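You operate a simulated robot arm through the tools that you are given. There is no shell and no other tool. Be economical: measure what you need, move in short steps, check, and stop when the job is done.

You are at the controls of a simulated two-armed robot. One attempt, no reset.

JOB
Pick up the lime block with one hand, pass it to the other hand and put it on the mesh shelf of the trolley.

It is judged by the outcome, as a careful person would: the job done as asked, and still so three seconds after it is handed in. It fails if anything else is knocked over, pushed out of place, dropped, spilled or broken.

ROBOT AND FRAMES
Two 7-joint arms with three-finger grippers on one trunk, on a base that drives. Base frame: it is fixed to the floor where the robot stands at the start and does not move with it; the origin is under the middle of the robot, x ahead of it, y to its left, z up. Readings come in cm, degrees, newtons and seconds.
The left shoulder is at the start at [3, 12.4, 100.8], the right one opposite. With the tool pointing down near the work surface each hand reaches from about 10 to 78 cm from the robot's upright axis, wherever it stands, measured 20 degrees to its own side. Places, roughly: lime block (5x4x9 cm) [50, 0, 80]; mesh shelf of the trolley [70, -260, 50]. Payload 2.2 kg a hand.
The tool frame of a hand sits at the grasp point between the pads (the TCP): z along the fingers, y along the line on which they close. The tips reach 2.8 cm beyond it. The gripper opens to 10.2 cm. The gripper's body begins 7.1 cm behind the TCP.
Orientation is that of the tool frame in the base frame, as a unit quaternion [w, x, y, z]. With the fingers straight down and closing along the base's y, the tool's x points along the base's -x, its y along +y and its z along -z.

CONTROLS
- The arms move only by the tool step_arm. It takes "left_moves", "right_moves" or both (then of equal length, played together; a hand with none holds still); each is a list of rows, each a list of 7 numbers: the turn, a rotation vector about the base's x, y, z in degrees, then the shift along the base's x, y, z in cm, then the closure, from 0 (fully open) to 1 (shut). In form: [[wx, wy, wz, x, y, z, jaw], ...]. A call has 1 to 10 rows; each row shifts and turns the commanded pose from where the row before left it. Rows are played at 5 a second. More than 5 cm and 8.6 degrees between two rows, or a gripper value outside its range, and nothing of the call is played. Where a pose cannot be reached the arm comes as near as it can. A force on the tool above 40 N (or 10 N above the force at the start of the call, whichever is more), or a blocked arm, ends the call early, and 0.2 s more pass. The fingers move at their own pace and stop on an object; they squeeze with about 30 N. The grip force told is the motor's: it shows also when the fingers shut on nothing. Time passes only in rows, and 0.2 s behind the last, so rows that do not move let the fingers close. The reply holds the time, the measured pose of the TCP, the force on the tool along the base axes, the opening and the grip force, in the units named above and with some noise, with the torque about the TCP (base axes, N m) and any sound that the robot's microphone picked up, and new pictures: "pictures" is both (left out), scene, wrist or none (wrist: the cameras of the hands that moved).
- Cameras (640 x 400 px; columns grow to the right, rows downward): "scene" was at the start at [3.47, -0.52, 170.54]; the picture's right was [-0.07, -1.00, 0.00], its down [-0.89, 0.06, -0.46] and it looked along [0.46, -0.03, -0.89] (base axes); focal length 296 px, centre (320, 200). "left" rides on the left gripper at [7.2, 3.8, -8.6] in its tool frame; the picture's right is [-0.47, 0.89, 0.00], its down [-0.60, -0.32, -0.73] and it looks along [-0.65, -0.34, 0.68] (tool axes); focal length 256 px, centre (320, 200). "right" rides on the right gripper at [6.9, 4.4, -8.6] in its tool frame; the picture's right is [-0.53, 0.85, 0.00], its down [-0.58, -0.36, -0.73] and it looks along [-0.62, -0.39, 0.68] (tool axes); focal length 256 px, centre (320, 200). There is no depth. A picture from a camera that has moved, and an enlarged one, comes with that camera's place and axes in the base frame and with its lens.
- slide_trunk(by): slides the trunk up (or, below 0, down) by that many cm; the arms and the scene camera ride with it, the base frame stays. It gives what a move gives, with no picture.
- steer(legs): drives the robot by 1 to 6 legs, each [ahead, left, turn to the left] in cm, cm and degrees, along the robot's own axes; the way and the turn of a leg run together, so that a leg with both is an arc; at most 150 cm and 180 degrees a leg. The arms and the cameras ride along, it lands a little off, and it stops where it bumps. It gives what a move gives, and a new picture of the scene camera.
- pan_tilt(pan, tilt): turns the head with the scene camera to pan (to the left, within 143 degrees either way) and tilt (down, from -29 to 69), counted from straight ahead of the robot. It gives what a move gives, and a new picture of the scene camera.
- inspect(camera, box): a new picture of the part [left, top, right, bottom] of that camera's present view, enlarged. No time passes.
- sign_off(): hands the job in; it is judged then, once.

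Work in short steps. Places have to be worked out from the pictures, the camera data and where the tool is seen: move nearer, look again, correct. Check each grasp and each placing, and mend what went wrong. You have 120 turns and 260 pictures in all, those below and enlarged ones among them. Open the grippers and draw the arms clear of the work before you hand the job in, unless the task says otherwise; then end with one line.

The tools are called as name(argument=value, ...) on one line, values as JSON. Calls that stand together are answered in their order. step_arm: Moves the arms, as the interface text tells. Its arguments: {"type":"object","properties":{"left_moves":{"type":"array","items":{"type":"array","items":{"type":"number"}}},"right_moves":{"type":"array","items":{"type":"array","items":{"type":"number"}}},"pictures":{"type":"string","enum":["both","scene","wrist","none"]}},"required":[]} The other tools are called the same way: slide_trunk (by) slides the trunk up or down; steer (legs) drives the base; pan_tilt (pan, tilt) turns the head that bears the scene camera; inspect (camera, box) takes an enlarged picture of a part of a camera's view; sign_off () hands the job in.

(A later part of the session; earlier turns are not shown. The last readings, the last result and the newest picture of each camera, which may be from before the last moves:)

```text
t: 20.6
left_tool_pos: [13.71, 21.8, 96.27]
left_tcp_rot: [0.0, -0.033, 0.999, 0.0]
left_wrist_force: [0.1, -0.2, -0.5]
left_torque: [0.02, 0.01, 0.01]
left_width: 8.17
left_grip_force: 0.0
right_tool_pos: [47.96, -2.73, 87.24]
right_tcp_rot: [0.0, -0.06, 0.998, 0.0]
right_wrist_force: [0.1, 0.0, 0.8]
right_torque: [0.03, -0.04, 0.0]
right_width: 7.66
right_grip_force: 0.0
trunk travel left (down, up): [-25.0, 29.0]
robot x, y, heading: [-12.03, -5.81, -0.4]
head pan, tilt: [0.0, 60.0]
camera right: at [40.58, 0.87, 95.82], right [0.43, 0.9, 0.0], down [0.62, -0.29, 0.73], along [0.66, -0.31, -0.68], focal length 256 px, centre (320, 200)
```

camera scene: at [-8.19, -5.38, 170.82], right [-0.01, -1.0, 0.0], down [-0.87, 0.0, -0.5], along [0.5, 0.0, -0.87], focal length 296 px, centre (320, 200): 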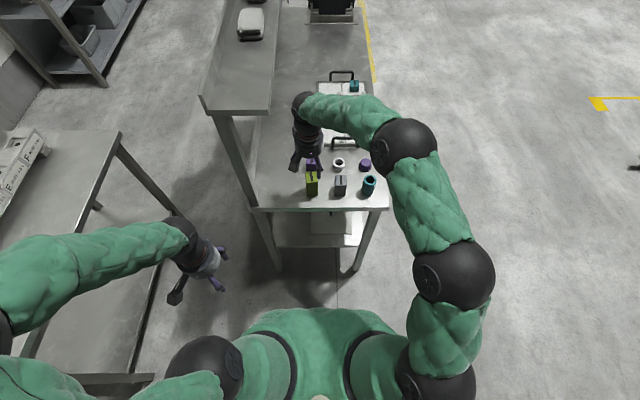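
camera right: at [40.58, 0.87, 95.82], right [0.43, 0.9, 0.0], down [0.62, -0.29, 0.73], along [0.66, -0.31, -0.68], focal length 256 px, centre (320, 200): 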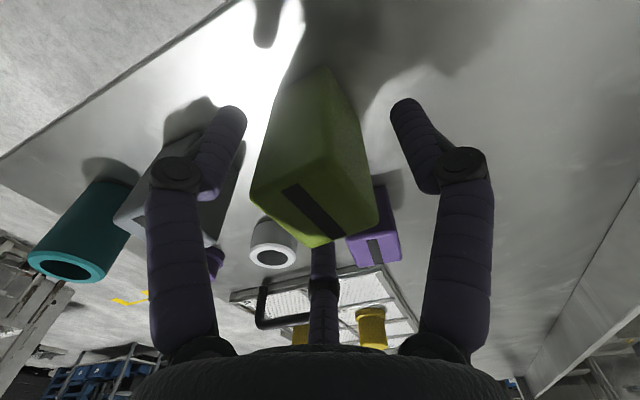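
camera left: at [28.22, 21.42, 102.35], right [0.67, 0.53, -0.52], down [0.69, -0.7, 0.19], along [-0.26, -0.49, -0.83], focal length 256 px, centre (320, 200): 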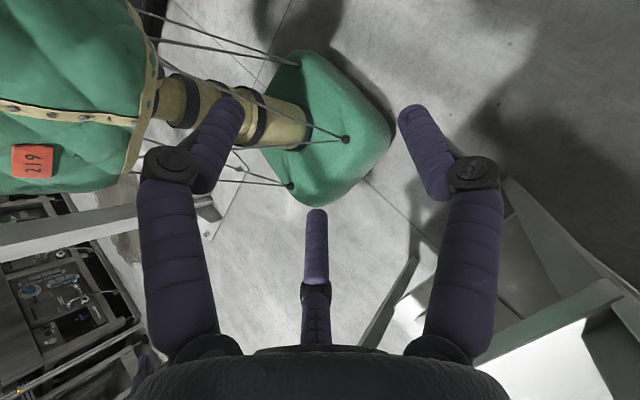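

The block stands between the fingers with no contact. Closing.

step_arm(right_moves=[[0, 0, 0, 0, 0, 0, 0.5], [0, 0, 0, 0, 0, 0, 0.8], [0, 0, 0, 0, 0, 0, 0.8], [0, 0, 0, 0, 0, 0, 0.8]], pictures="wrist")

```text
t: 21.6
left_tool_pos: [13.78, 21.77, 96.39]
left_tcp_rot: [-0.001, -0.033, 0.999, 0.0]
left_wrist_force: [0.3, -0.1, 1.0]
left_torque: [0.0, -0.01, 0.01]
left_width: 8.19
left_grip_force: 0.1
right_tool_pos: [48.0, -2.82, 87.19]
right_tcp_rot: [-0.001, -0.06, 0.998, -0.001]
right_wrist_force: [0.3, -1.2, -0.9]
right_torque: [-0.02, -0.04, 0.0]
right_width: 5.44
right_grip_force: 25.6
trunk travel left (down, up): [-25.0, 29.0]
robot x, y, heading: [-11.89, -5.51, -0.2]
head pan, tilt: [0.0, 60.0]
camera right: at [40.62, 0.87, 95.8], right [0.43, 0.9, 0.0], down [0.62, -0.29, 0.73], along [0.66, -0.31, -0.68], focal length 256 px, centre (320, 200)
```

right: 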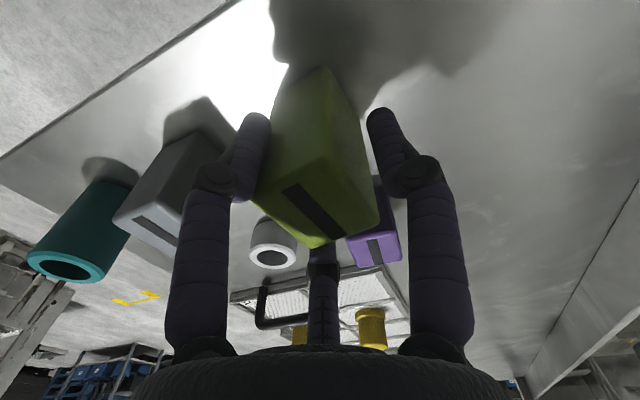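

The fingers hold something 5.4 cm wide with a 25.6 N grip. I lift 4 cm slowly and check whether the block comes along.

step_arm(right_moves=[[0, 0, 0, 0, 0, 1, 0.9], [0, 0, 0, 0, 0, 1, 0.9], [0, 0, 0, 0, 0, 1, 0.9], [0, 0, 0, 0, 0, 1, 0.9]])

```text
t: 22.6
left_tool_pos: [13.77, 21.78, 96.39]
left_tcp_rot: [0.0, -0.033, 0.999, -0.001]
left_wrist_force: [-0.1, -0.5, -0.1]
left_torque: [0.01, 0.01, 0.03]
left_width: 8.15
left_grip_force: 0.1
right_tool_pos: [48.05, -2.76, 91.2]
right_tcp_rot: [-0.001, -0.06, 0.998, 0.0]
right_wrist_force: [-0.1, -0.4, -4.2]
right_torque: [0.01, -0.02, -0.05]
right_width: 5.41
right_grip_force: 30.3
trunk travel left (down, up): [-25.0, 29.0]
robot x, y, heading: [-12.01, -5.38, -0.8]
head pan, tilt: [0.0, 60.0]
camera scene: at [-8.24, -5.54, 170.82], right [-0.01, -1.0, 0.0], down [-0.87, 0.0, -0.5], along [0.5, 0.0, -0.87], focal length 296 px, centre (320, 200)
camera right: at [40.58, 0.93, 99.87], right [0.43, 0.9, 0.0], down [0.62, -0.29, 0.73], along [0.66, -0.31, -0.68], focal length 256 px, centre (320, 200)
```

scene: 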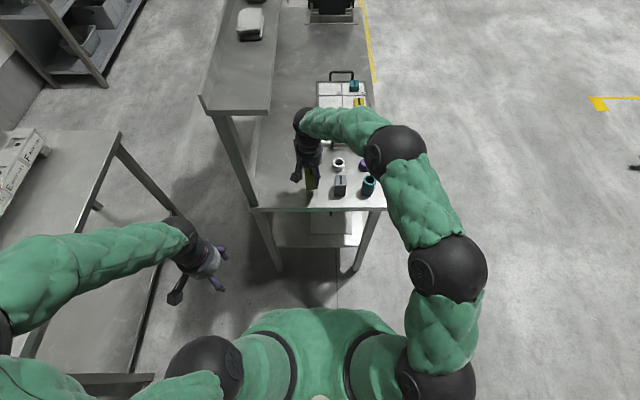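
right: 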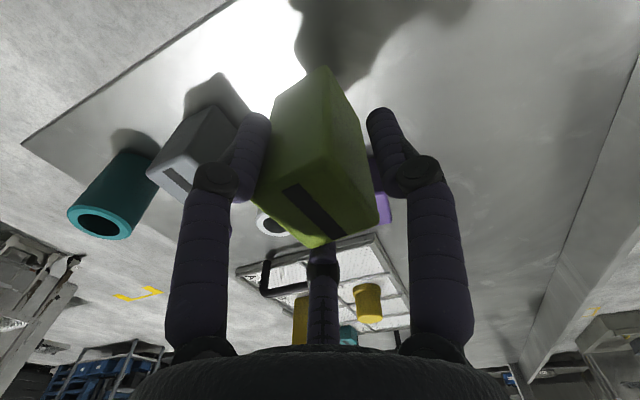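

The block is lifted with the hand (weight about 4 N). I look closely at how the fingers contact it.

inspect(camera="right", box=[200, 50, 440, 260])

inspect(camera="scene", box=[260, 90, 400, 220])

```text
1.90 times, centred on (320, 155) of right
camera zoom: at [40.58, 0.93, 99.87], right [0.43, 0.9, 0.0], down [0.62, -0.29, 0.73], along [0.66, -0.31, -0.68], focal length 488 px, centre (320, 286)
```

zoom: 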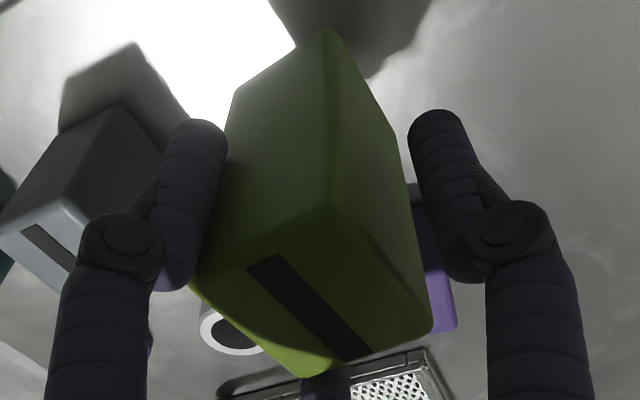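

```text
3.08 times, centred on (330, 155) of scene
camera zoom: at [-8.24, -5.54, 170.82], right [-0.01, -1.0, 0.0], down [-0.87, 0.0, -0.5], along [0.5, 0.0, -0.87], focal length 912 px, centre (289, 338)
```

zoom: 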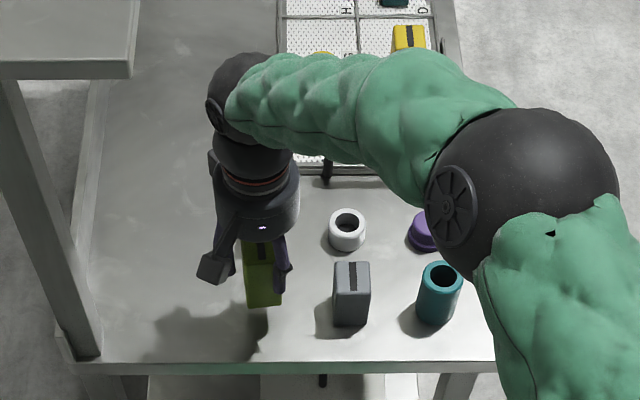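

The hands really are three-fingered: the finger pair squeezes the block's x-faces near the −y edge, 1.4 cm off centre, and the single +y finger is off the block. I set the block back down and regrasp it through its centre by shifting 1.3 cm in +y. That also leaves room for the other hand.

step_arm(right_moves=[[0, 0, 0, 0, 0, -1.5, 0.9], [0, 0, 0, 0, 0, -1.5, 0.9], [0, 0, 0, 0, 0, -0.9, 0.9], [0, 0, 0, 0, 0, 0, 0.9], [0, 0, 0, 0, 0, 0, 0.35], [0, 0, 0, 0, 0, 0, 0.25], [0, 0, 0, 0, 0, 0, 0.25]], pictures="wrist")

```text
t: 24.2
left_tool_pos: [13.74, 21.75, 96.39]
left_tcp_rot: [0.0, -0.033, 0.999, -0.002]
left_wrist_force: [-0.2, -0.4, -0.6]
left_torque: [-0.01, 0.0, 0.03]
left_width: 8.17
left_grip_force: 0.1
right_tool_pos: [48.0, -2.69, 87.38]
right_tcp_rot: [-0.001, -0.06, 0.998, 0.0]
right_wrist_force: [-1.0, -0.7, 0.1]
right_torque: [-0.04, -0.04, 0.01]
right_width: 7.66
right_grip_force: 0.1
trunk travel left (down, up): [-25.0, 29.0]
robot x, y, heading: [-11.78, -5.4, -0.4]
head pan, tilt: [0.0, 60.0]
camera right: at [40.55, 0.93, 95.97], right [0.43, 0.9, 0.0], down [0.62, -0.29, 0.73], along [0.66, -0.31, -0.68], focal length 256 px, centre (320, 200)
```

right: 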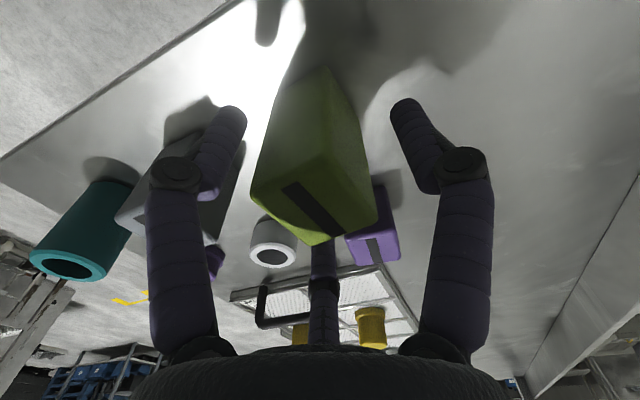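

The block stands where it was. I shift +1.3 cm along the block's y and close again.

step_arm(right_moves=[[0, 0, 0, 0, 0, 0, 0.15], [0, 0, 0, -0.16, 1.3, 0.3, 0.15], [0, 0, 0, 0, 0, 0, 0.15], [0, 0, 0, 0, 0, 0, 0.5], [0, 0, 0, 0, 0, 0, 0.9], [0, 0, 0, 0, 0, 0, 0.9], [0, 0, 0, 0, 0, 0, 0.9]], pictures="wrist")

```text
t: 25.8
left_tool_pos: [13.76, 21.8, 96.35]
left_tcp_rot: [0.0, -0.033, 0.999, 0.0]
left_wrist_force: [0.1, 0.5, 0.5]
left_torque: [-0.02, -0.02, -0.01]
left_width: 8.16
left_grip_force: 0.1
right_tool_pos: [47.81, -1.35, 87.65]
right_tcp_rot: [0.0, -0.06, 0.998, 0.0]
right_wrist_force: [1.3, -2.2, 1.9]
right_torque: [-0.09, -0.02, 0.02]
right_width: 5.41
right_grip_force: 29.9
trunk travel left (down, up): [-25.0, 29.0]
robot x, y, heading: [-11.85, -5.25, -0.3]
head pan, tilt: [0.0, 60.0]
camera right: at [40.4, 2.23, 96.3], right [0.43, 0.9, 0.0], down [0.62, -0.29, 0.73], along [0.66, -0.31, -0.68], focal length 256 px, centre (320, 200)
```

right: 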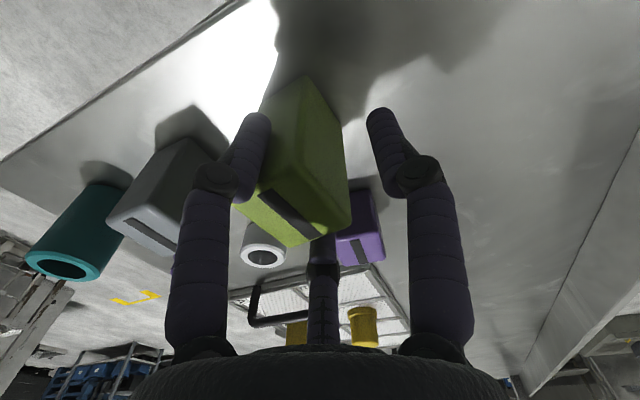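

Same 5.4 cm width, now gripping through the block's centre. I lift 9 cm.

step_arm(right_moves=[[0, 0, 0, 0, 0, 1.5, 0.95], [0, 0, 0, 0, 0, 2, 0.95], [0, 0, 0, 0, 0, 2.5, 0.95], [0, 0, 0, 0, 0, 3, 0.95]], pictures="wrist")

```text
t: 26.8
left_tool_pos: [13.68, 21.64, 96.34]
left_tcp_rot: [0.0, -0.033, 0.999, 0.001]
left_wrist_force: [-0.6, -0.2, 0.1]
left_torque: [0.03, -0.05, 0.03]
left_width: 8.17
left_grip_force: 0.0
right_tool_pos: [47.79, -1.29, 96.64]
right_tcp_rot: [-0.001, -0.06, 0.998, 0.0]
right_wrist_force: [-0.5, 0.1, -4.6]
right_torque: [0.06, -0.01, 0.01]
right_width: 5.41
right_grip_force: 29.9
trunk travel left (down, up): [-25.0, 29.0]
robot x, y, heading: [-11.93, -5.4, -0.3]
head pan, tilt: [0.0, 60.0]
camera right: at [40.31, 2.19, 105.25], right [0.43, 0.9, 0.0], down [0.62, -0.29, 0.73], along [0.66, -0.31, -0.68], focal length 256 px, centre (320, 200)
```

right: 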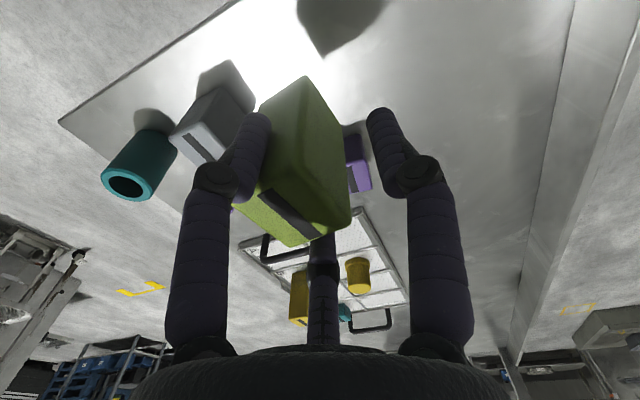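

Held well. I back off 30 cm from the table to make room for the handover.

steer(legs=[[-30, 0, 0]])

```text
t: 28.8
left_tool_pos: [-16.27, 21.8, 96.34]
left_tcp_rot: [-0.001, -0.032, 0.999, 0.0]
left_wrist_force: [-0.4, 0.0, 0.3]
left_torque: [-0.03, 0.0, -0.01]
left_width: 8.15
left_grip_force: 0.0
right_tool_pos: [17.77, -1.32, 96.6]
right_tcp_rot: [-0.002, -0.057, 0.998, 0.0]
right_wrist_force: [-0.6, -0.3, -4.1]
right_torque: [0.04, -0.04, -0.04]
right_width: 5.41
right_grip_force: 30.5
trunk travel left (down, up): [-25.0, 29.0]
robot x, y, heading: [-42.24, -5.16, -0.7]
head pan, tilt: [0.0, 60.0]
camera scene: at [-38.39, -5.33, 170.83], right [-0.01, -1.0, 0.0], down [-0.87, 0.01, -0.5], along [0.5, 0.0, -0.87], focal length 296 px, centre (320, 200)
```

scene: 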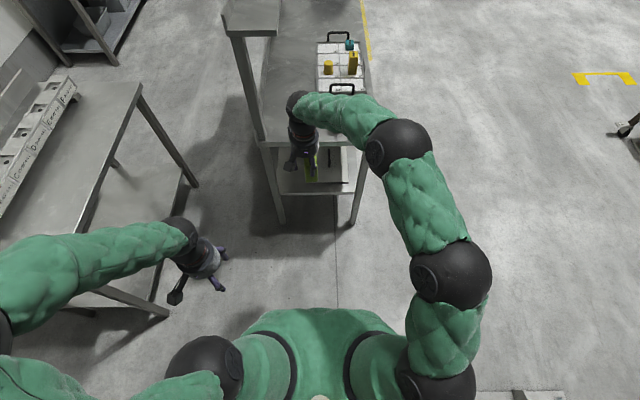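

Now I yaw the right hand with the block by +83°, so the single finger faces the robot and the left hand can come in from the left.

step_arm(right_moves=[[0, 0, 8.3, -0.5, -0.5, 0, 0.95], [0, 0, 8.3, -0.5, -0.5, 0, 0.95], [0, 0, 8.3, -0.5, -0.5, 0, 0.95], [0, 0, 8.3, -0.5, -0.5, 0, 0.95], [0, 0, 8.3, -0.5, -0.5, 0, 0.95]], pictures="scene")

```text
t: 30.0
left_tool_pos: [-16.14, 21.91, 96.39]
left_tcp_rot: [0.0, -0.032, 0.999, 0.001]
left_wrist_force: [-0.8, 0.1, -0.1]
left_torque: [0.02, 0.0, -0.03]
left_width: 8.17
left_grip_force: 0.1
right_tool_pos: [15.3, -3.89, 96.61]
right_tcp_rot: [0.0, -0.409, 0.913, -0.001]
right_wrist_force: [-0.1, 0.2, -4.4]
right_torque: [0.06, 0.03, -0.01]
right_width: 5.44
right_grip_force: 30.4
trunk travel left (down, up): [-25.0, 29.0]
robot x, y, heading: [-41.96, -5.12, -0.4]
head pan, tilt: [0.0, 60.0]
camera scene: at [-38.27, -5.35, 170.82], right [-0.01, -1.0, 0.0], down [-0.87, 0.01, -0.5], along [0.5, 0.0, -0.87], focal length 296 px, centre (320, 200)
```

scene: 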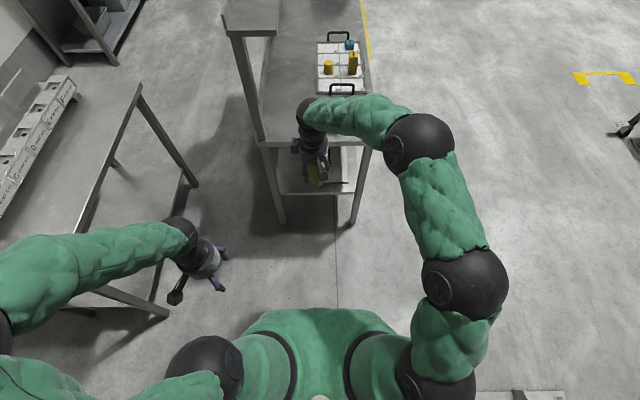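

The yaw works smoothly. I continue to 90°.

step_arm(right_moves=[[0, 0, 8.3, -0.5, -0.5, 0, 0.95], [0, 0, 8.3, -0.5, -0.5, 0, 0.95], [0, 0, 8.3, -0.5, -0.5, 0, 0.95], [0, 0, 8.3, -0.5, -0.5, 0, 0.95], [0, 0, 8.3, -0.5, -0.5, 0, 0.95]], pictures="both")

```text
t: 31.2
left_tool_pos: [-16.27, 21.85, 96.41]
left_tcp_rot: [-0.001, -0.031, 1.0, 0.0]
left_wrist_force: [-0.6, 0.0, -0.3]
left_torque: [-0.03, 0.02, 0.03]
left_width: 8.15
left_grip_force: 0.0
right_tool_pos: [12.89, -6.39, 96.55]
right_tcp_rot: [-0.001, -0.706, 0.708, 0.0]
right_wrist_force: [0.2, -0.4, -4.7]
right_torque: [-0.01, 0.04, -0.03]
right_width: 5.38
right_grip_force: 29.7
trunk travel left (down, up): [-25.0, 29.0]
robot x, y, heading: [-42.42, -5.16, -0.4]
head pan, tilt: [0.0, 60.0]
camera scene: at [-38.27, -5.36, 170.82], right [-0.01, -1.0, 0.0], down [-0.87, 0.01, -0.5], along [0.5, 0.0, -0.87], focal length 296 px, centre (320, 200)
camera right: at [8.37, -13.19, 105.27], right [-0.84, 0.54, 0.0], down [0.37, 0.58, 0.73], along [0.39, 0.62, -0.68], focal length 256 px, centre (320, 200)
```

scene: 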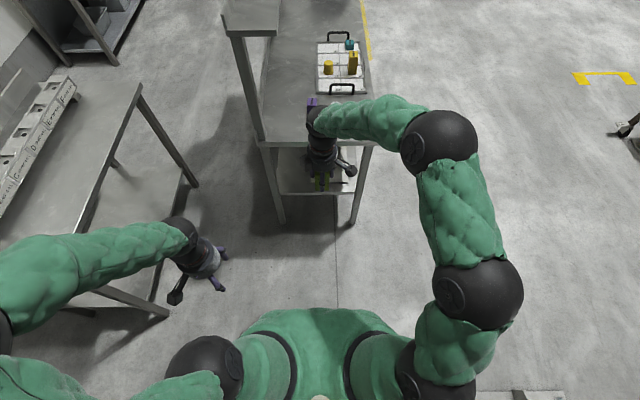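
right: 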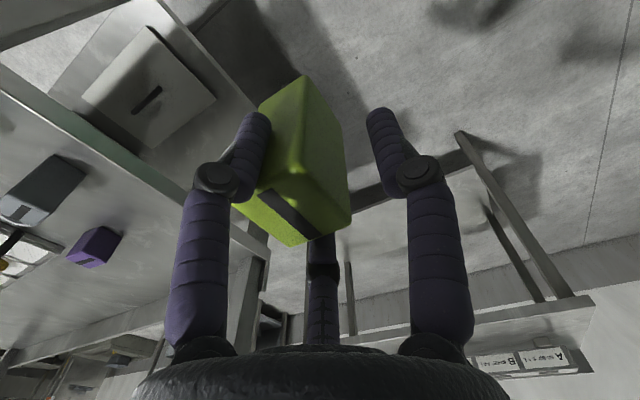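

The block is now held with its 5 cm side along y. I estimate its centre 1.3 cm ahead of the right TCP and its bottom about 7.85 cm below it. I turn the left hand toward a −y-pointing, 10°-down attitude, camera up, while bringing both hands a little nearer the robot.

step_arm(left_moves=[[-4.53, 4.24, 5.06, 1.5, 0, 0, 0.33], [-4.53, 4.24, 5.06, 1.5, 0, 0, 0.33], [-4.53, 4.24, 5.06, 1.5, 0, 0, 0.33], [-4.53, 4.24, 5.06, 1.5, 0, 0, 0.33], [-4.53, 4.24, 5.06, 1.5, 0, 0, 0.33], [-4.53, 4.24, 5.06, 1.5, 0, 0, 0.33], [-4.53, 4.24, 5.06, 1.5, 0, 0, 0.33]], right_moves=[[0, 0, 0, -0.85, 0, 0, 0.95], [0, 0, 0, -0.85, 0, 0, 0.95], [0, 0, 0, -0.85, 0, 0, 0.95], [0, 0, 0, -0.85, 0, 0, 0.95], [0, 0, 0, -0.85, 0, 0, 0.95], [0, 0, 0, -0.85, 0, 0, 0.95], [0, 0, 0, -0.85, 0, 0, 0.95]], pictures="scene")

```text
t: 32.8
left_tool_pos: [-5.61, 21.84, 96.47]
left_tcp_rot: [-0.258, -0.325, 0.872, -0.259]
left_wrist_force: [-0.3, 0.2, 0.0]
left_torque: [-0.01, 0.01, -0.02]
left_width: 6.81
left_grip_force: 0.0
right_tool_pos: [6.86, -6.29, 96.69]
right_tcp_rot: [-0.001, -0.704, 0.71, 0.0]
right_wrist_force: [0.4, 0.8, -4.4]
right_torque: [-0.01, 0.1, -0.03]
right_width: 5.41
right_grip_force: 29.5
trunk travel left (down, up): [-25.0, 29.0]
robot x, y, heading: [-41.88, -5.42, -0.5]
head pan, tilt: [0.0, 60.0]
camera scene: at [-38.19, -5.26, 170.82], right [-0.01, -1.0, 0.0], down [-0.87, 0.01, -0.5], along [0.5, -0.01, -0.87], focal length 296 px, centre (320, 200)
```

scene: 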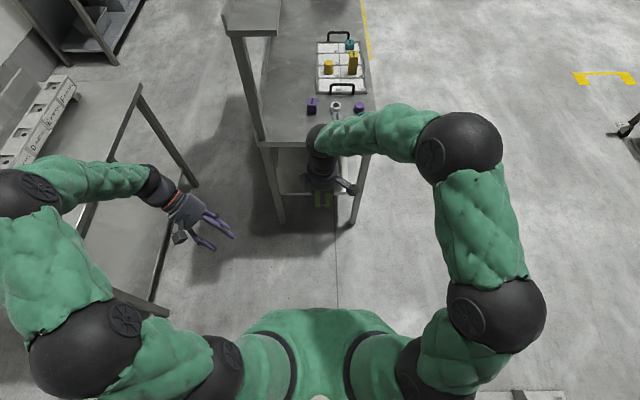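

Good so far. I finish the left rotation while moving forward.

step_arm(left_moves=[[-4.53, 4.24, 5.06, 2, -1, -0.3, 0.33], [-4.53, 4.24, 5.06, 2, -1, -0.3, 0.33], [-4.53, 4.24, 5.06, 2, -1, -0.3, 0.33], [-4.53, 4.24, 5.06, 2, -1, -0.3, 0.33], [-4.53, 4.24, 5.06, 2, -1, -0.3, 0.33], [-4.53, 4.24, 5.06, 2, -1, -0.3, 0.33], [-4.53, 4.24, 5.06, 2, -1, -0.3, 0.33]], pictures="both")

```text
t: 34.4
left_tool_pos: [8.44, 14.85, 94.18]
left_tcp_rot: [0.455, 0.542, -0.541, 0.455]
left_wrist_force: [-0.2, -0.2, -0.3]
left_torque: [-0.02, 0.01, 0.01]
left_width: 6.84
left_grip_force: 0.1
right_tool_pos: [6.74, -6.4, 96.54]
right_tcp_rot: [-0.002, -0.704, 0.71, 0.0]
right_wrist_force: [-0.3, -0.1, -3.7]
right_torque: [-0.01, 0.09, 0.02]
right_width: 5.42
right_grip_force: 29.9
trunk travel left (down, up): [-25.0, 29.0]
robot x, y, heading: [-42.11, -5.32, -0.5]
head pan, tilt: [0.0, 60.0]
camera scene: at [-38.18, -5.32, 170.82], right [-0.01, -1.0, 0.0], down [-0.87, 0.01, -0.5], along [0.5, 0.0, -0.87], focal length 296 px, centre (320, 200)
camera left: at [4.77, 22.08, 102.91], right [-0.89, 0.08, -0.46], down [0.31, 0.83, -0.47], along [0.34, -0.56, -0.76], focal length 256 px, centre (320, 200)
```

scene: 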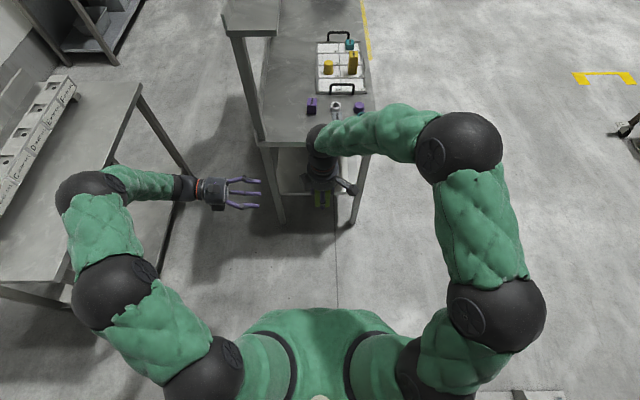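
left: 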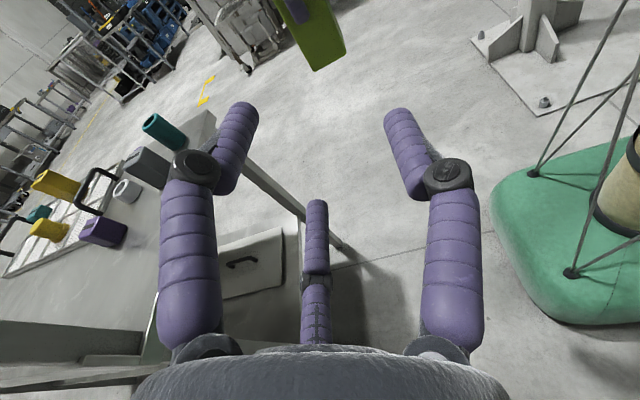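

The left hand is oriented as planned and the block shows at the top of its view. I approach partway along −y, aligning x to about 8.8, then check.

step_arm(left_moves=[[0, 0, 0, 0.1, -3, -0.3, 0.33], [0, 0, 0, 0.1, -3, -0.3, 0.33], [0, 0, 0, 0.1, -3, -0.3, 0.33]], pictures="wrist")

inspect(camera="scene", box=[200, 110, 380, 230])

```text
t: 35.2
left_tool_pos: [8.69, 5.83, 93.28]
left_tcp_rot: [0.454, 0.542, -0.541, 0.455]
left_wrist_force: [-0.1, -0.3, -0.2]
left_torque: [0.0, -0.01, 0.01]
left_width: 6.87
left_grip_force: 0.1
right_tool_pos: [6.83, -6.46, 96.63]
right_tcp_rot: [-0.002, -0.704, 0.71, 0.0]
right_wrist_force: [-0.5, 0.0, -4.6]
right_torque: [0.04, 0.07, -0.03]
right_width: 5.39
right_grip_force: 29.9
trunk travel left (down, up): [-25.0, 29.0]
robot x, y, heading: [-42.41, -5.09, -0.7]
head pan, tilt: [0.0, 60.0]
camera left: at [5.05, 13.03, 101.97], right [-0.89, 0.08, -0.46], down [0.32, 0.83, -0.47], along [0.34, -0.56, -0.76], focal length 256 px, centre (320, 200)
```

left: 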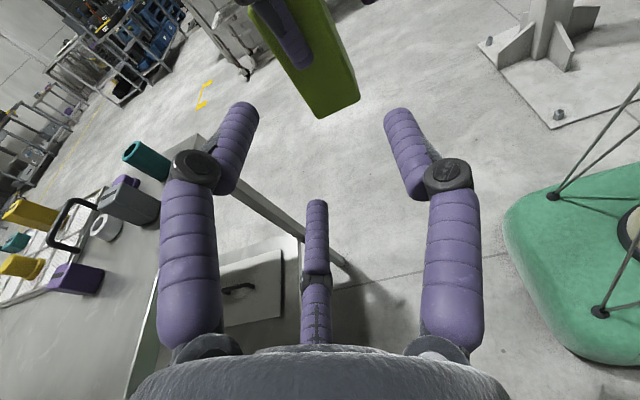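

```text
3.33 times, centred on (290, 170) of scene
camera zoom: at [-38.2, -5.42, 170.82], right [-0.01, -1.0, 0.0], down [-0.87, 0.01, -0.5], along [0.5, 0.0, -0.87], focal length 988 px, centre (420, 300)
```

zoom: 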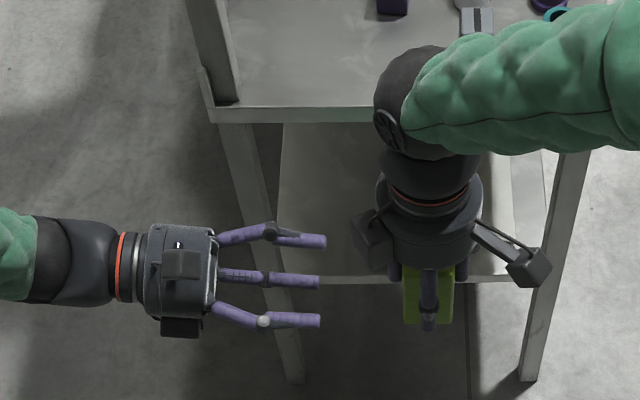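

The block spans x about 6.5–10.1, with its bottom at about z 89. I continue the approach to within 2.5 cm and check.

step_arm(left_moves=[[0, 0, 0, 0.1, -3, -0.2, 0.33], [0, 0, 0, 0.1, -3, -0.2, 0.33], [0, 0, 0, 0.05, -2.5, 0, 0.33]], pictures="wrist")

inspect(camera="scene", box=[250, 140, 380, 230])

inspect(camera="right", box=[0, 0, 640, 400])

```text
t: 36.0
left_tool_pos: [8.92, -2.84, 92.93]
left_tcp_rot: [-0.454, -0.541, 0.542, -0.455]
left_wrist_force: [0.5, -0.6, 0.7]
left_torque: [-0.03, 0.02, 0.01]
left_width: 6.86
left_grip_force: 0.5
right_tool_pos: [6.69, -6.58, 96.56]
right_tcp_rot: [-0.002, -0.705, 0.709, 0.001]
right_wrist_force: [-0.9, -1.2, -3.7]
right_torque: [0.05, 0.07, -0.03]
right_width: 5.41
right_grip_force: 30.3
trunk travel left (down, up): [-25.0, 29.0]
robot x, y, heading: [-42.12, -5.36, -0.6]
head pan, tilt: [0.0, 60.0]
camera left: at [5.23, 4.55, 101.58], right [-0.88, 0.08, -0.46], down [0.32, 0.83, -0.47], along [0.34, -0.56, -0.76], focal length 256 px, centre (320, 200)
```

left: 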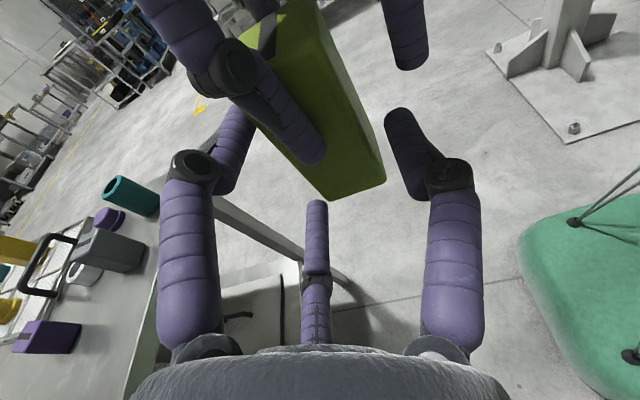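

```text
4.44 times, centred on (315, 185) of scene
camera zoom: at [-38.23, -5.43, 170.82], right [-0.01, -1.0, 0.0], down [-0.87, 0.01, -0.5], along [0.5, 0.0, -0.87], focal length 1317 px, centre (342, 267)
```

zoom: 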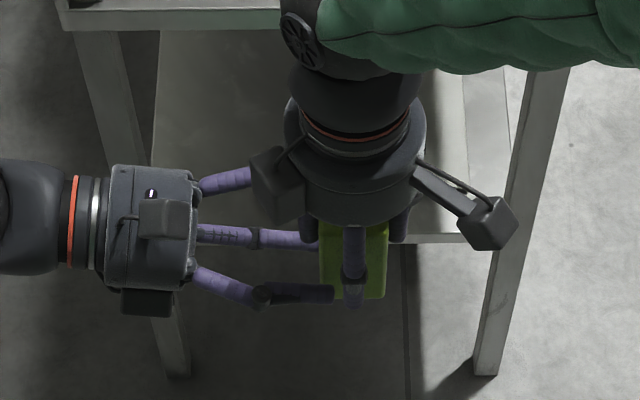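

```text
1.00 times, centred on (320, 200) of right (not enlarged: the box is as wide or as high as the picture)
camera zoom: at [2.36, -13.24, 105.23], right [-0.84, 0.54, 0.0], down [0.37, 0.58, 0.73], along [0.39, 0.61, -0.68], focal length 256 px, centre (320, 200)
```

zoom: 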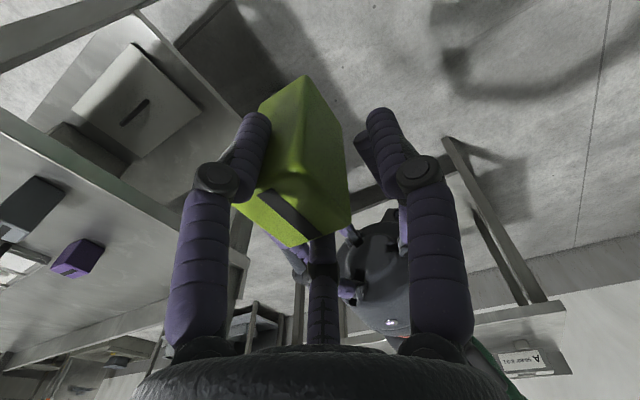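

The fingers straddle the block: the single finger passes on the robot side, just under and inside the right hand's single finger. I dip 0.3 cm and go the last 2.8 cm in small steps.

step_arm(left_moves=[[0, 0, 0, 0.1, 0, -0.3, 0.33], [0, 0, 0, 0, -1, 0, 0.33], [0, 0, 0, 0, -1, 0, 0.33], [0, 0, 0, 0, -0.8, 0, 0.33]], pictures="wrist")

inspect(camera="scene", box=[250, 140, 380, 230])

```text
t: 37.0
left_tool_pos: [9.12, -5.41, 92.57]
left_tcp_rot: [0.454, 0.541, -0.541, 0.455]
left_wrist_force: [-1.1, 0.2, 0.3]
left_torque: [0.02, -0.01, 0.01]
left_width: 6.85
left_grip_force: 0.1
right_tool_pos: [6.82, -6.4, 96.61]
right_tcp_rot: [-0.001, -0.704, 0.71, 0.0]
right_wrist_force: [0.0, 0.4, -4.3]
right_torque: [-0.02, 0.06, 0.02]
right_width: 5.43
right_grip_force: 29.3
trunk travel left (down, up): [-25.0, 29.0]
robot x, y, heading: [-41.86, -5.21, -0.4]
head pan, tilt: [0.0, 60.0]
camera left: at [5.34, 1.82, 101.29], right [-0.89, 0.08, -0.46], down [0.32, 0.83, -0.47], along [0.34, -0.56, -0.76], focal length 256 px, centre (320, 200)
```

left: 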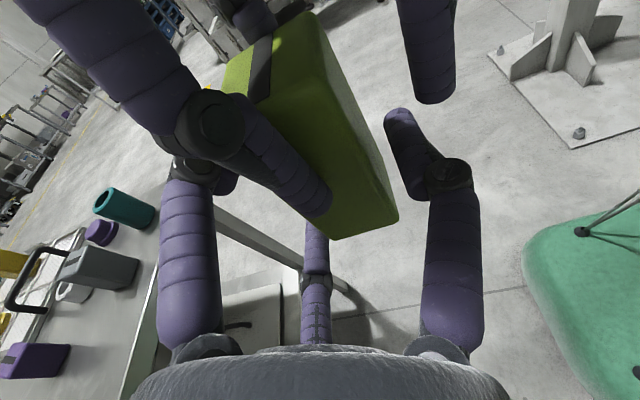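

```text
4.44 times, centred on (315, 185) of scene
camera zoom: at [-38.24, -5.34, 170.82], right [-0.01, -1.0, 0.0], down [-0.87, 0.01, -0.5], along [0.5, 0.0, -0.87], focal length 1317 px, centre (342, 267)
```

zoom: 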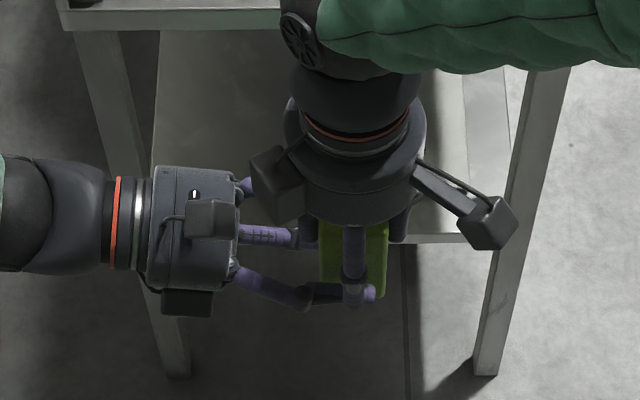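

No contact so far. I close the left hand gently on the block.

step_arm(left_moves=[[0, 0, 0, 0, 0, 0, 0.42], [0, 0, 0, 0, 0, 0, 0.48], [0, 0, 0, 0, 0, 0, 0.55], [0, 0, 0, 0, 0, 0, 0.7], [0, 0, 0, 0, 0, 0, 0.9], [0, 0, 0, 0, 0, 0, 0.9]], pictures="wrist")

inspect(camera="scene", box=[250, 140, 380, 230])

```text
t: 38.4
left_tool_pos: [9.06, -5.43, 92.64]
left_tcp_rot: [-0.454, -0.541, 0.542, -0.456]
left_wrist_force: [7.7, 0.7, 5.1]
left_torque: [-0.02, 0.39, 0.05]
left_width: 5.72
left_grip_force: 29.7
right_tool_pos: [6.83, -6.46, 96.58]
right_tcp_rot: [-0.002, -0.705, 0.709, 0.001]
right_wrist_force: [-8.3, -1.2, -8.8]
right_torque: [-0.06, 0.11, 0.01]
right_width: 5.4
right_grip_force: 30.3
trunk travel left (down, up): [-25.0, 29.0]
robot x, y, heading: [-41.98, -5.24, -0.5]
head pan, tilt: [0.0, 60.0]
camera left: at [5.39, 1.84, 101.32], right [-0.88, 0.08, -0.46], down [0.32, 0.83, -0.47], along [0.34, -0.56, -0.76], focal length 256 px, centre (320, 200)
```

left: 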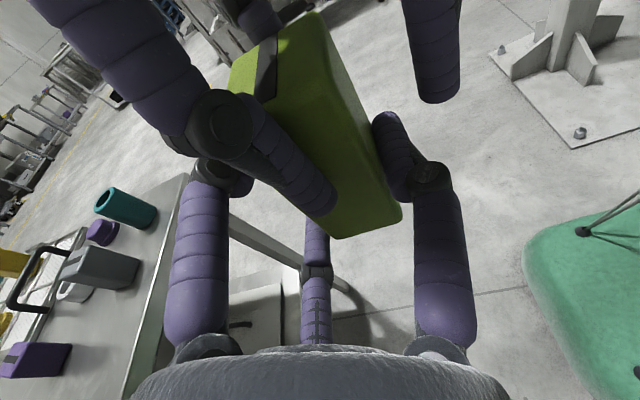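

```text
4.44 times, centred on (315, 185) of scene
camera zoom: at [-38.24, -5.33, 170.82], right [-0.01, -1.0, 0.0], down [-0.87, 0.01, -0.5], along [0.5, 0.0, -0.87], focal length 1317 px, centre (342, 267)
```

zoom: 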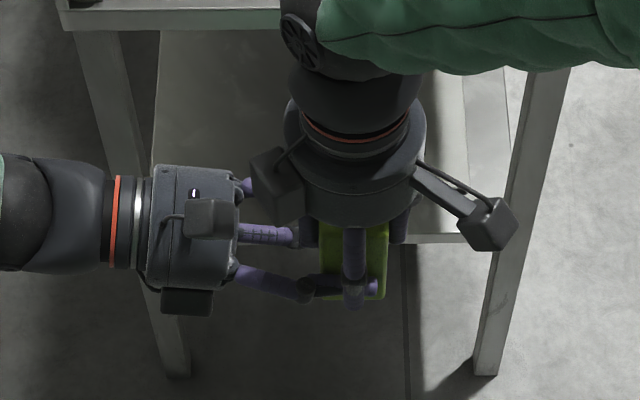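

The left grips (5.7 cm, 29.7 N), with a slight side load. I relieve it by shifting the left hand 0.2 cm in +x and look at the response.

step_arm(left_moves=[[0, 0, 0, 0.2, 0, 0.1, 0.95], [0, 0, 0, 0, 0, 0, 0.95]], pictures="none")

inspect(camera="right", box=[200, 50, 440, 260])

inspect(camera="left", box=[180, 0, 440, 260])

```text
t: 39.0
left_tool_pos: [9.22, -5.52, 92.73]
left_tcp_rot: [-0.455, -0.541, 0.543, -0.454]
left_wrist_force: [2.4, 6.9, 3.8]
left_torque: [-0.09, -0.36, -0.05]
left_width: 5.71
left_grip_force: 29.5
right_tool_pos: [6.84, -6.41, 96.57]
right_tcp_rot: [0.0, -0.705, 0.71, -0.001]
right_wrist_force: [-2.2, -6.8, -7.9]
right_torque: [-0.24, 0.59, -0.09]
right_width: 5.39
right_grip_force: 30.5
trunk travel left (down, up): [-25.0, 29.0]
robot x, y, heading: [-42.15, -5.35, -0.4]
head pan, tilt: [0.0, 60.0]
```

```text
1.90 times, centred on (320, 155) of right
camera zoom: at [2.39, -13.22, 105.27], right [-0.84, 0.54, 0.0], down [0.37, 0.58, 0.73], along [0.39, 0.61, -0.68], focal length 488 px, centre (320, 286)
```

zoom: 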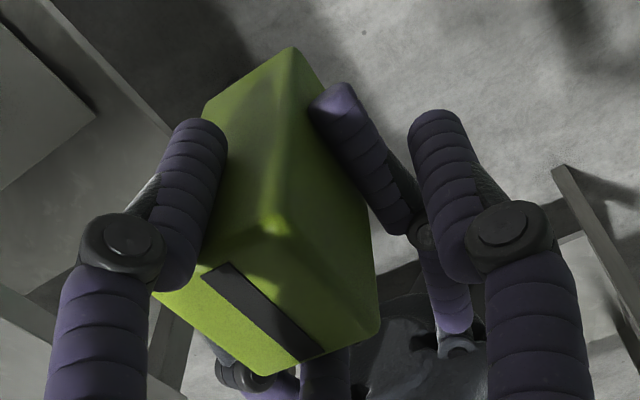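

```text
1.54 times, centred on (310, 130) of left
camera zoom: at [5.53, 1.82, 101.41], right [-0.88, 0.08, -0.46], down [0.32, 0.83, -0.47], along [0.34, -0.56, -0.76], focal length 394 px, centre (335, 308)
```

zoom: 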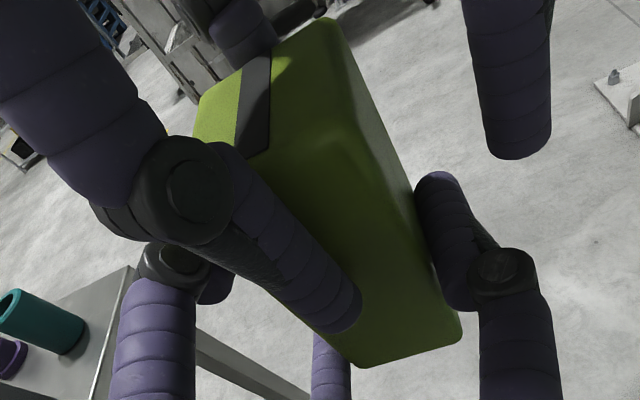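

The single finger is on the −x face with the pair behind, and the hands are coupled. I now open the right hand slowly and watch the left's load.

step_arm(right_moves=[[0, 0, 0, 0, 0, 0, 0.45], [0, 0, 0, 0, 0, 0, 0.42], [0, 0, 0, 0, 0, 0, 0.4], [0, 0, 0, 0, 0, 0, 0.4]], pictures="wrist")

inspect(camera="left", box=[180, 0, 440, 260])

```text
t: 40.0
left_tool_pos: [9.21, -5.57, 92.65]
left_tcp_rot: [0.454, 0.542, -0.541, 0.455]
left_wrist_force: [0.6, -0.3, -0.5]
left_torque: [0.01, -0.07, 0.03]
left_width: 5.7
left_grip_force: 29.6
right_tool_pos: [6.88, -6.36, 96.51]
right_tcp_rot: [-0.001, -0.705, 0.709, 0.0]
right_wrist_force: [0.0, 1.5, 0.1]
right_torque: [0.02, -0.01, 0.04]
right_width: 6.15
right_grip_force: 0.1
trunk travel left (down, up): [-25.0, 29.0]
robot x, y, heading: [-42.16, -5.28, -0.6]
head pan, tilt: [0.0, 60.0]
camera right: at [2.37, -13.18, 105.26], right [-0.84, 0.54, 0.0], down [0.37, 0.58, 0.73], along [0.39, 0.61, -0.68], focal length 256 px, centre (320, 200)
```

right: 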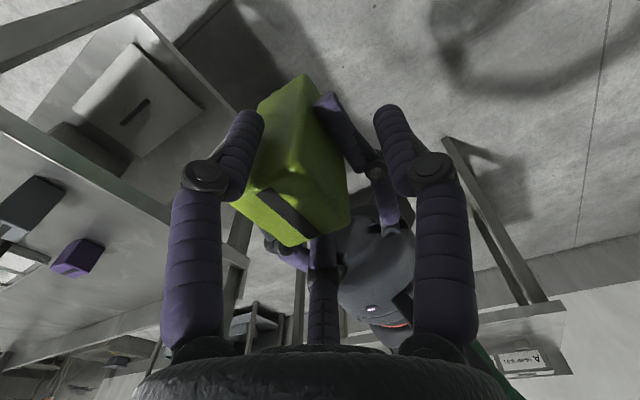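

```text
1.54 times, centred on (310, 130) of left
camera zoom: at [5.53, 1.8, 101.4], right [-0.89, 0.08, -0.46], down [0.32, 0.83, -0.47], along [0.34, -0.56, -0.76], focal length 394 px, centre (335, 308)
```

zoom: 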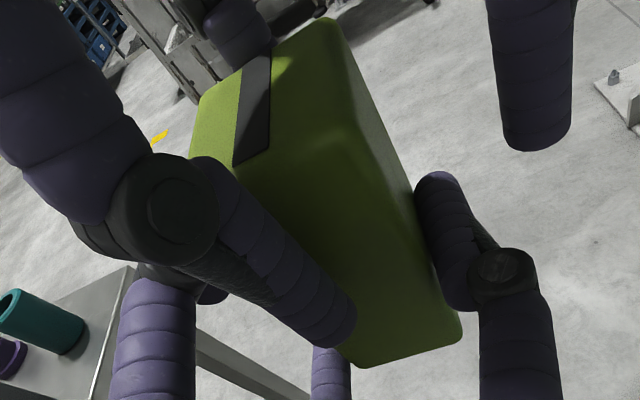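

The right hand is off the block and the block hasn't moved. I open the right a bit more and recheck the load.

step_arm(right_moves=[[0, 0, 0, 0, 0, 0, 0.33], [0, 0, 0, 0, 0, 0, 0.28], [0, 0, 0, 0, 0, 0, 0.28], [0, 0, 0, 0, 0, 0, 0.28]], pictures="scene")

inspect(camera="left", box=[180, 0, 440, 260])

```text
t: 41.0
left_tool_pos: [9.23, -5.54, 92.75]
left_tcp_rot: [-0.454, -0.541, 0.542, -0.455]
left_wrist_force: [0.5, -0.3, 0.4]
left_torque: [0.02, -0.02, 0.0]
left_width: 5.72
left_grip_force: 30.0
right_tool_pos: [6.87, -6.45, 96.66]
right_tcp_rot: [-0.001, -0.705, 0.71, 0.0]
right_wrist_force: [-0.5, -0.4, 0.1]
right_torque: [0.01, 0.02, -0.01]
right_width: 7.33
right_grip_force: 0.0
trunk travel left (down, up): [-25.0, 29.0]
robot x, y, heading: [-42.06, -5.34, -0.5]
head pan, tilt: [0.0, 60.0]
camera scene: at [-38.24, -5.33, 170.82], right [-0.01, -1.0, 0.0], down [-0.87, 0.01, -0.5], along [0.5, 0.0, -0.87], focal length 296 px, centre (320, 200)
```

scene: 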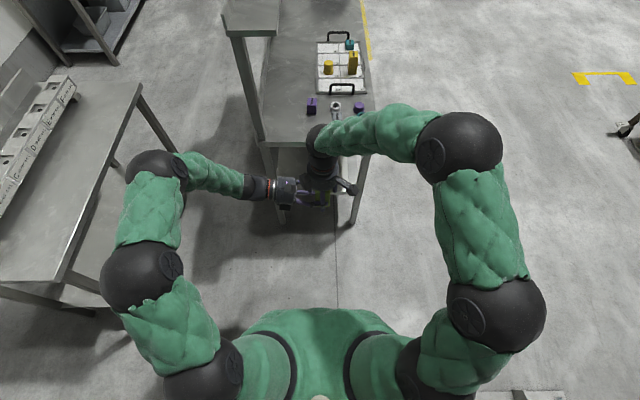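

```text
1.54 times, centred on (310, 130) of left
camera zoom: at [5.54, 1.81, 101.41], right [-0.89, 0.08, -0.46], down [0.32, 0.83, -0.47], along [0.34, -0.56, -0.76], focal length 394 px, centre (335, 308)
```

zoom: 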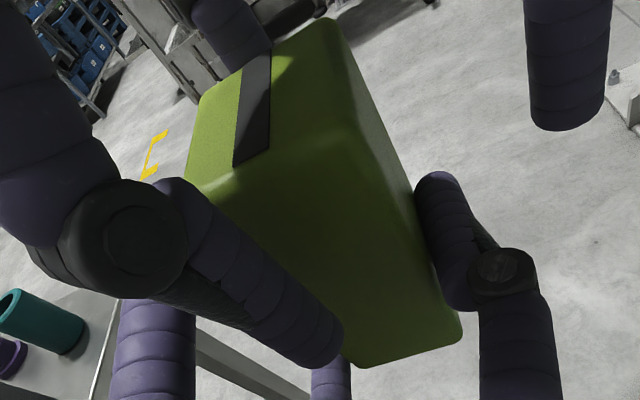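

The left holds the block alone, unmoved. I lift the right hand straight up off it.

step_arm(right_moves=[[0, 0, 0, 0, 0, 1, 0.28], [0, 0, 0, 0, 0, 1.5, 0.28], [0, 0, 0, 0, 0, 2, 0.28], [0, 0, 0, 0, 0, 3, 0.28], [0, 0, 0, 0, 0, 3, 0.28], [0, 0, 0, 0, 0, 3, 0.28]], pictures="scene")

inspect(camera="left", box=[0, 0, 640, 400])

inspect(camera="right", box=[0, 0, 640, 400])

```text
t: 42.4
left_tool_pos: [9.11, -5.44, 92.77]
left_tcp_rot: [-0.454, -0.541, 0.542, -0.455]
left_wrist_force: [-0.5, 0.3, -0.8]
left_torque: [0.04, -0.02, 0.0]
left_width: 5.69
left_grip_force: 29.9
right_tool_pos: [6.78, -6.35, 110.14]
right_tcp_rot: [-0.001, -0.705, 0.709, 0.0]
right_wrist_force: [0.1, 0.5, 0.8]
right_torque: [-0.03, 0.02, 0.03]
right_width: 7.36
right_grip_force: 0.1
trunk travel left (down, up): [-25.0, 29.0]
robot x, y, heading: [-41.99, -5.31, -0.2]
head pan, tilt: [0.0, 60.0]
camera scene: at [-38.3, -5.34, 170.82], right [-0.01, -1.0, 0.0], down [-0.87, 0.01, -0.5], along [0.5, 0.0, -0.87], focal length 296 px, centre (320, 200)
```

scene: 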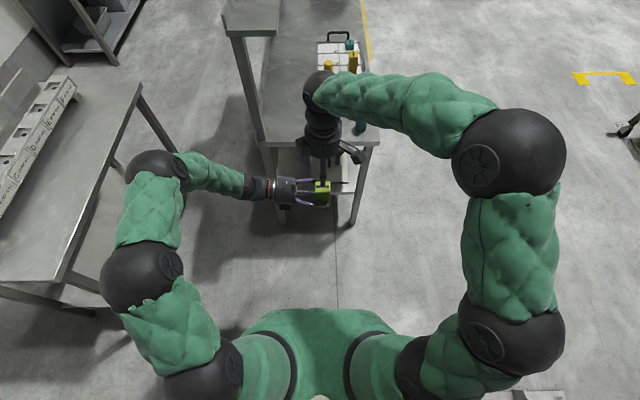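

```text
1.00 times, centred on (320, 200) of left (not enlarged: the box is as wide or as high as the picture)
camera zoom: at [5.5, 1.8, 101.43], right [-0.88, 0.08, -0.46], down [0.32, 0.83, -0.47], along [0.34, -0.56, -0.76], focal length 256 px, centre (320, 200)
```

zoom: 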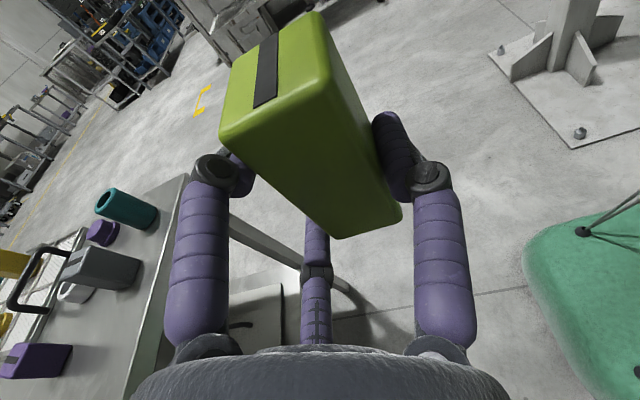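

```text
1.00 times, centred on (320, 200) of right (not enlarged: the box is as wide or as high as the picture)
camera zoom: at [2.4, -13.15, 118.82], right [-0.84, 0.54, 0.0], down [0.37, 0.58, 0.73], along [0.39, 0.61, -0.68], focal length 256 px, centre (320, 200)
```

zoom: 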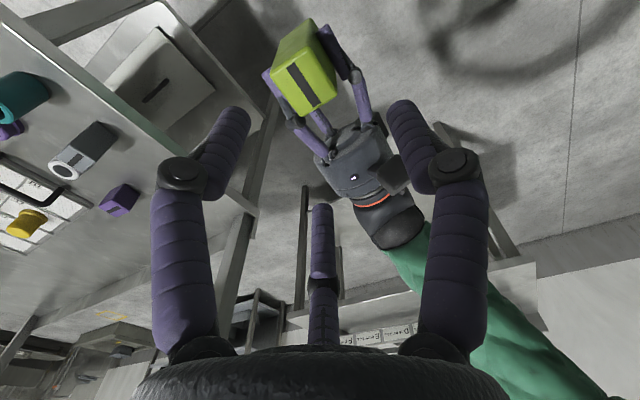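

The handover succeeded: the left hand holds the block upright at mid-height. I retract the right hand to the right, unwinding its yaw.

step_arm(right_moves=[[0, 0, -8.3, -1.5, -3.3, 0, 0.28], [0, 0, -8.3, -1.5, -3.3, 0, 0.28], [0, 0, -8.3, -1.5, -3.3, -0.5, 0.5], [0, 0, -8.3, -1.5, -3.3, -0.5, 0.8], [0, 0, -8.3, -1.5, -3.3, -0.5, 1], [0, 0, -8.3, -1.5, -3.3, -0.5, 1], [0, 0, -8.3, -1.5, -3.3, -0.5, 1], [0, 0, -8.3, -1.5, -3.3, -0.5, 1], [0, 0, -8.3, -1.5, -3.3, -0.5, 1], [0, 0, -8.3, -1.5, -3.3, -0.5, 1]], pictures="scene")

```text
t: 44.6
left_tool_pos: [9.18, -5.43, 92.82]
left_tcp_rot: [0.453, 0.543, -0.541, 0.456]
left_wrist_force: [-0.4, 0.0, 0.9]
left_torque: [0.08, -0.06, 0.02]
left_width: 5.68
left_grip_force: 30.0
right_tool_pos: [-8.22, -39.48, 106.23]
right_tcp_rot: [-0.001, -0.057, 0.998, -0.001]
right_wrist_force: [-0.3, 1.0, 0.6]
right_torque: [0.01, -0.01, 0.02]
right_width: 0.2
right_grip_force: 29.7
trunk travel left (down, up): [-25.0, 29.0]
robot x, y, heading: [-41.82, -5.4, -0.5]
head pan, tilt: [0.0, 60.0]
camera scene: at [-38.3, -5.4, 170.82], right [-0.01, -1.0, 0.0], down [-0.87, 0.01, -0.5], along [0.5, 0.0, -0.87], focal length 296 px, centre (320, 200)
```

scene: 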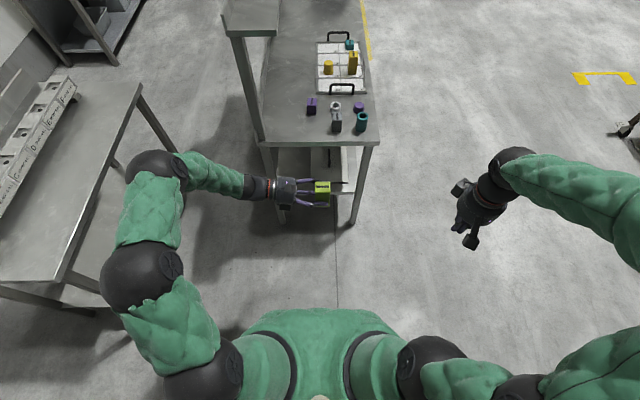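

Right is clear. Now I turn the left hand with the block +90° in yaw, so it points forward, shifting gently left.

step_arm(left_moves=[[0, 0, 7.5, 0.3, 0.8, 0, 0.95], [0, 0, 7.5, 0.3, 0.8, 0, 0.95], [0, 0, 7.5, 0.3, 0.8, 0, 0.95], [0, 0, 7.5, 0.3, 0.8, 0, 0.95], [0, 0, 7.5, 0.3, 0.8, 0, 0.95], [0, 0, 7.5, 0.3, 0.8, 0, 0.95]], pictures="scene")

```text
t: 46.0
left_tool_pos: [11.04, -0.8, 92.62]
left_tcp_rot: [0.244, 0.708, -0.292, 0.595]
left_wrist_force: [-0.2, 0.6, 1.3]
left_torque: [0.09, 0.03, 0.04]
left_width: 5.68
left_grip_force: 29.9
right_tool_pos: [-8.23, -39.42, 106.19]
right_tcp_rot: [-0.001, -0.057, 0.998, 0.001]
right_wrist_force: [-0.3, -0.6, 0.9]
right_torque: [-0.04, 0.04, 0.02]
right_width: 0.22
right_grip_force: 29.8
trunk travel left (down, up): [-25.0, 29.0]
robot x, y, heading: [-42.04, -5.39, -0.7]
head pan, tilt: [0.0, 60.0]
camera scene: at [-38.28, -5.36, 170.82], right [-0.01, -1.0, 0.0], down [-0.87, 0.01, -0.5], along [0.5, 0.0, -0.87], focal length 296 px, centre (320, 200)
```

scene: 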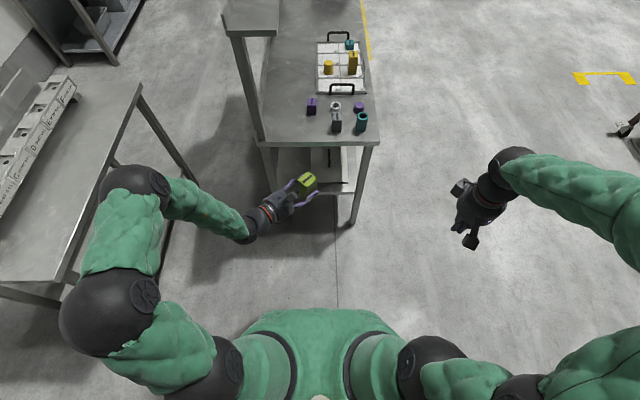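

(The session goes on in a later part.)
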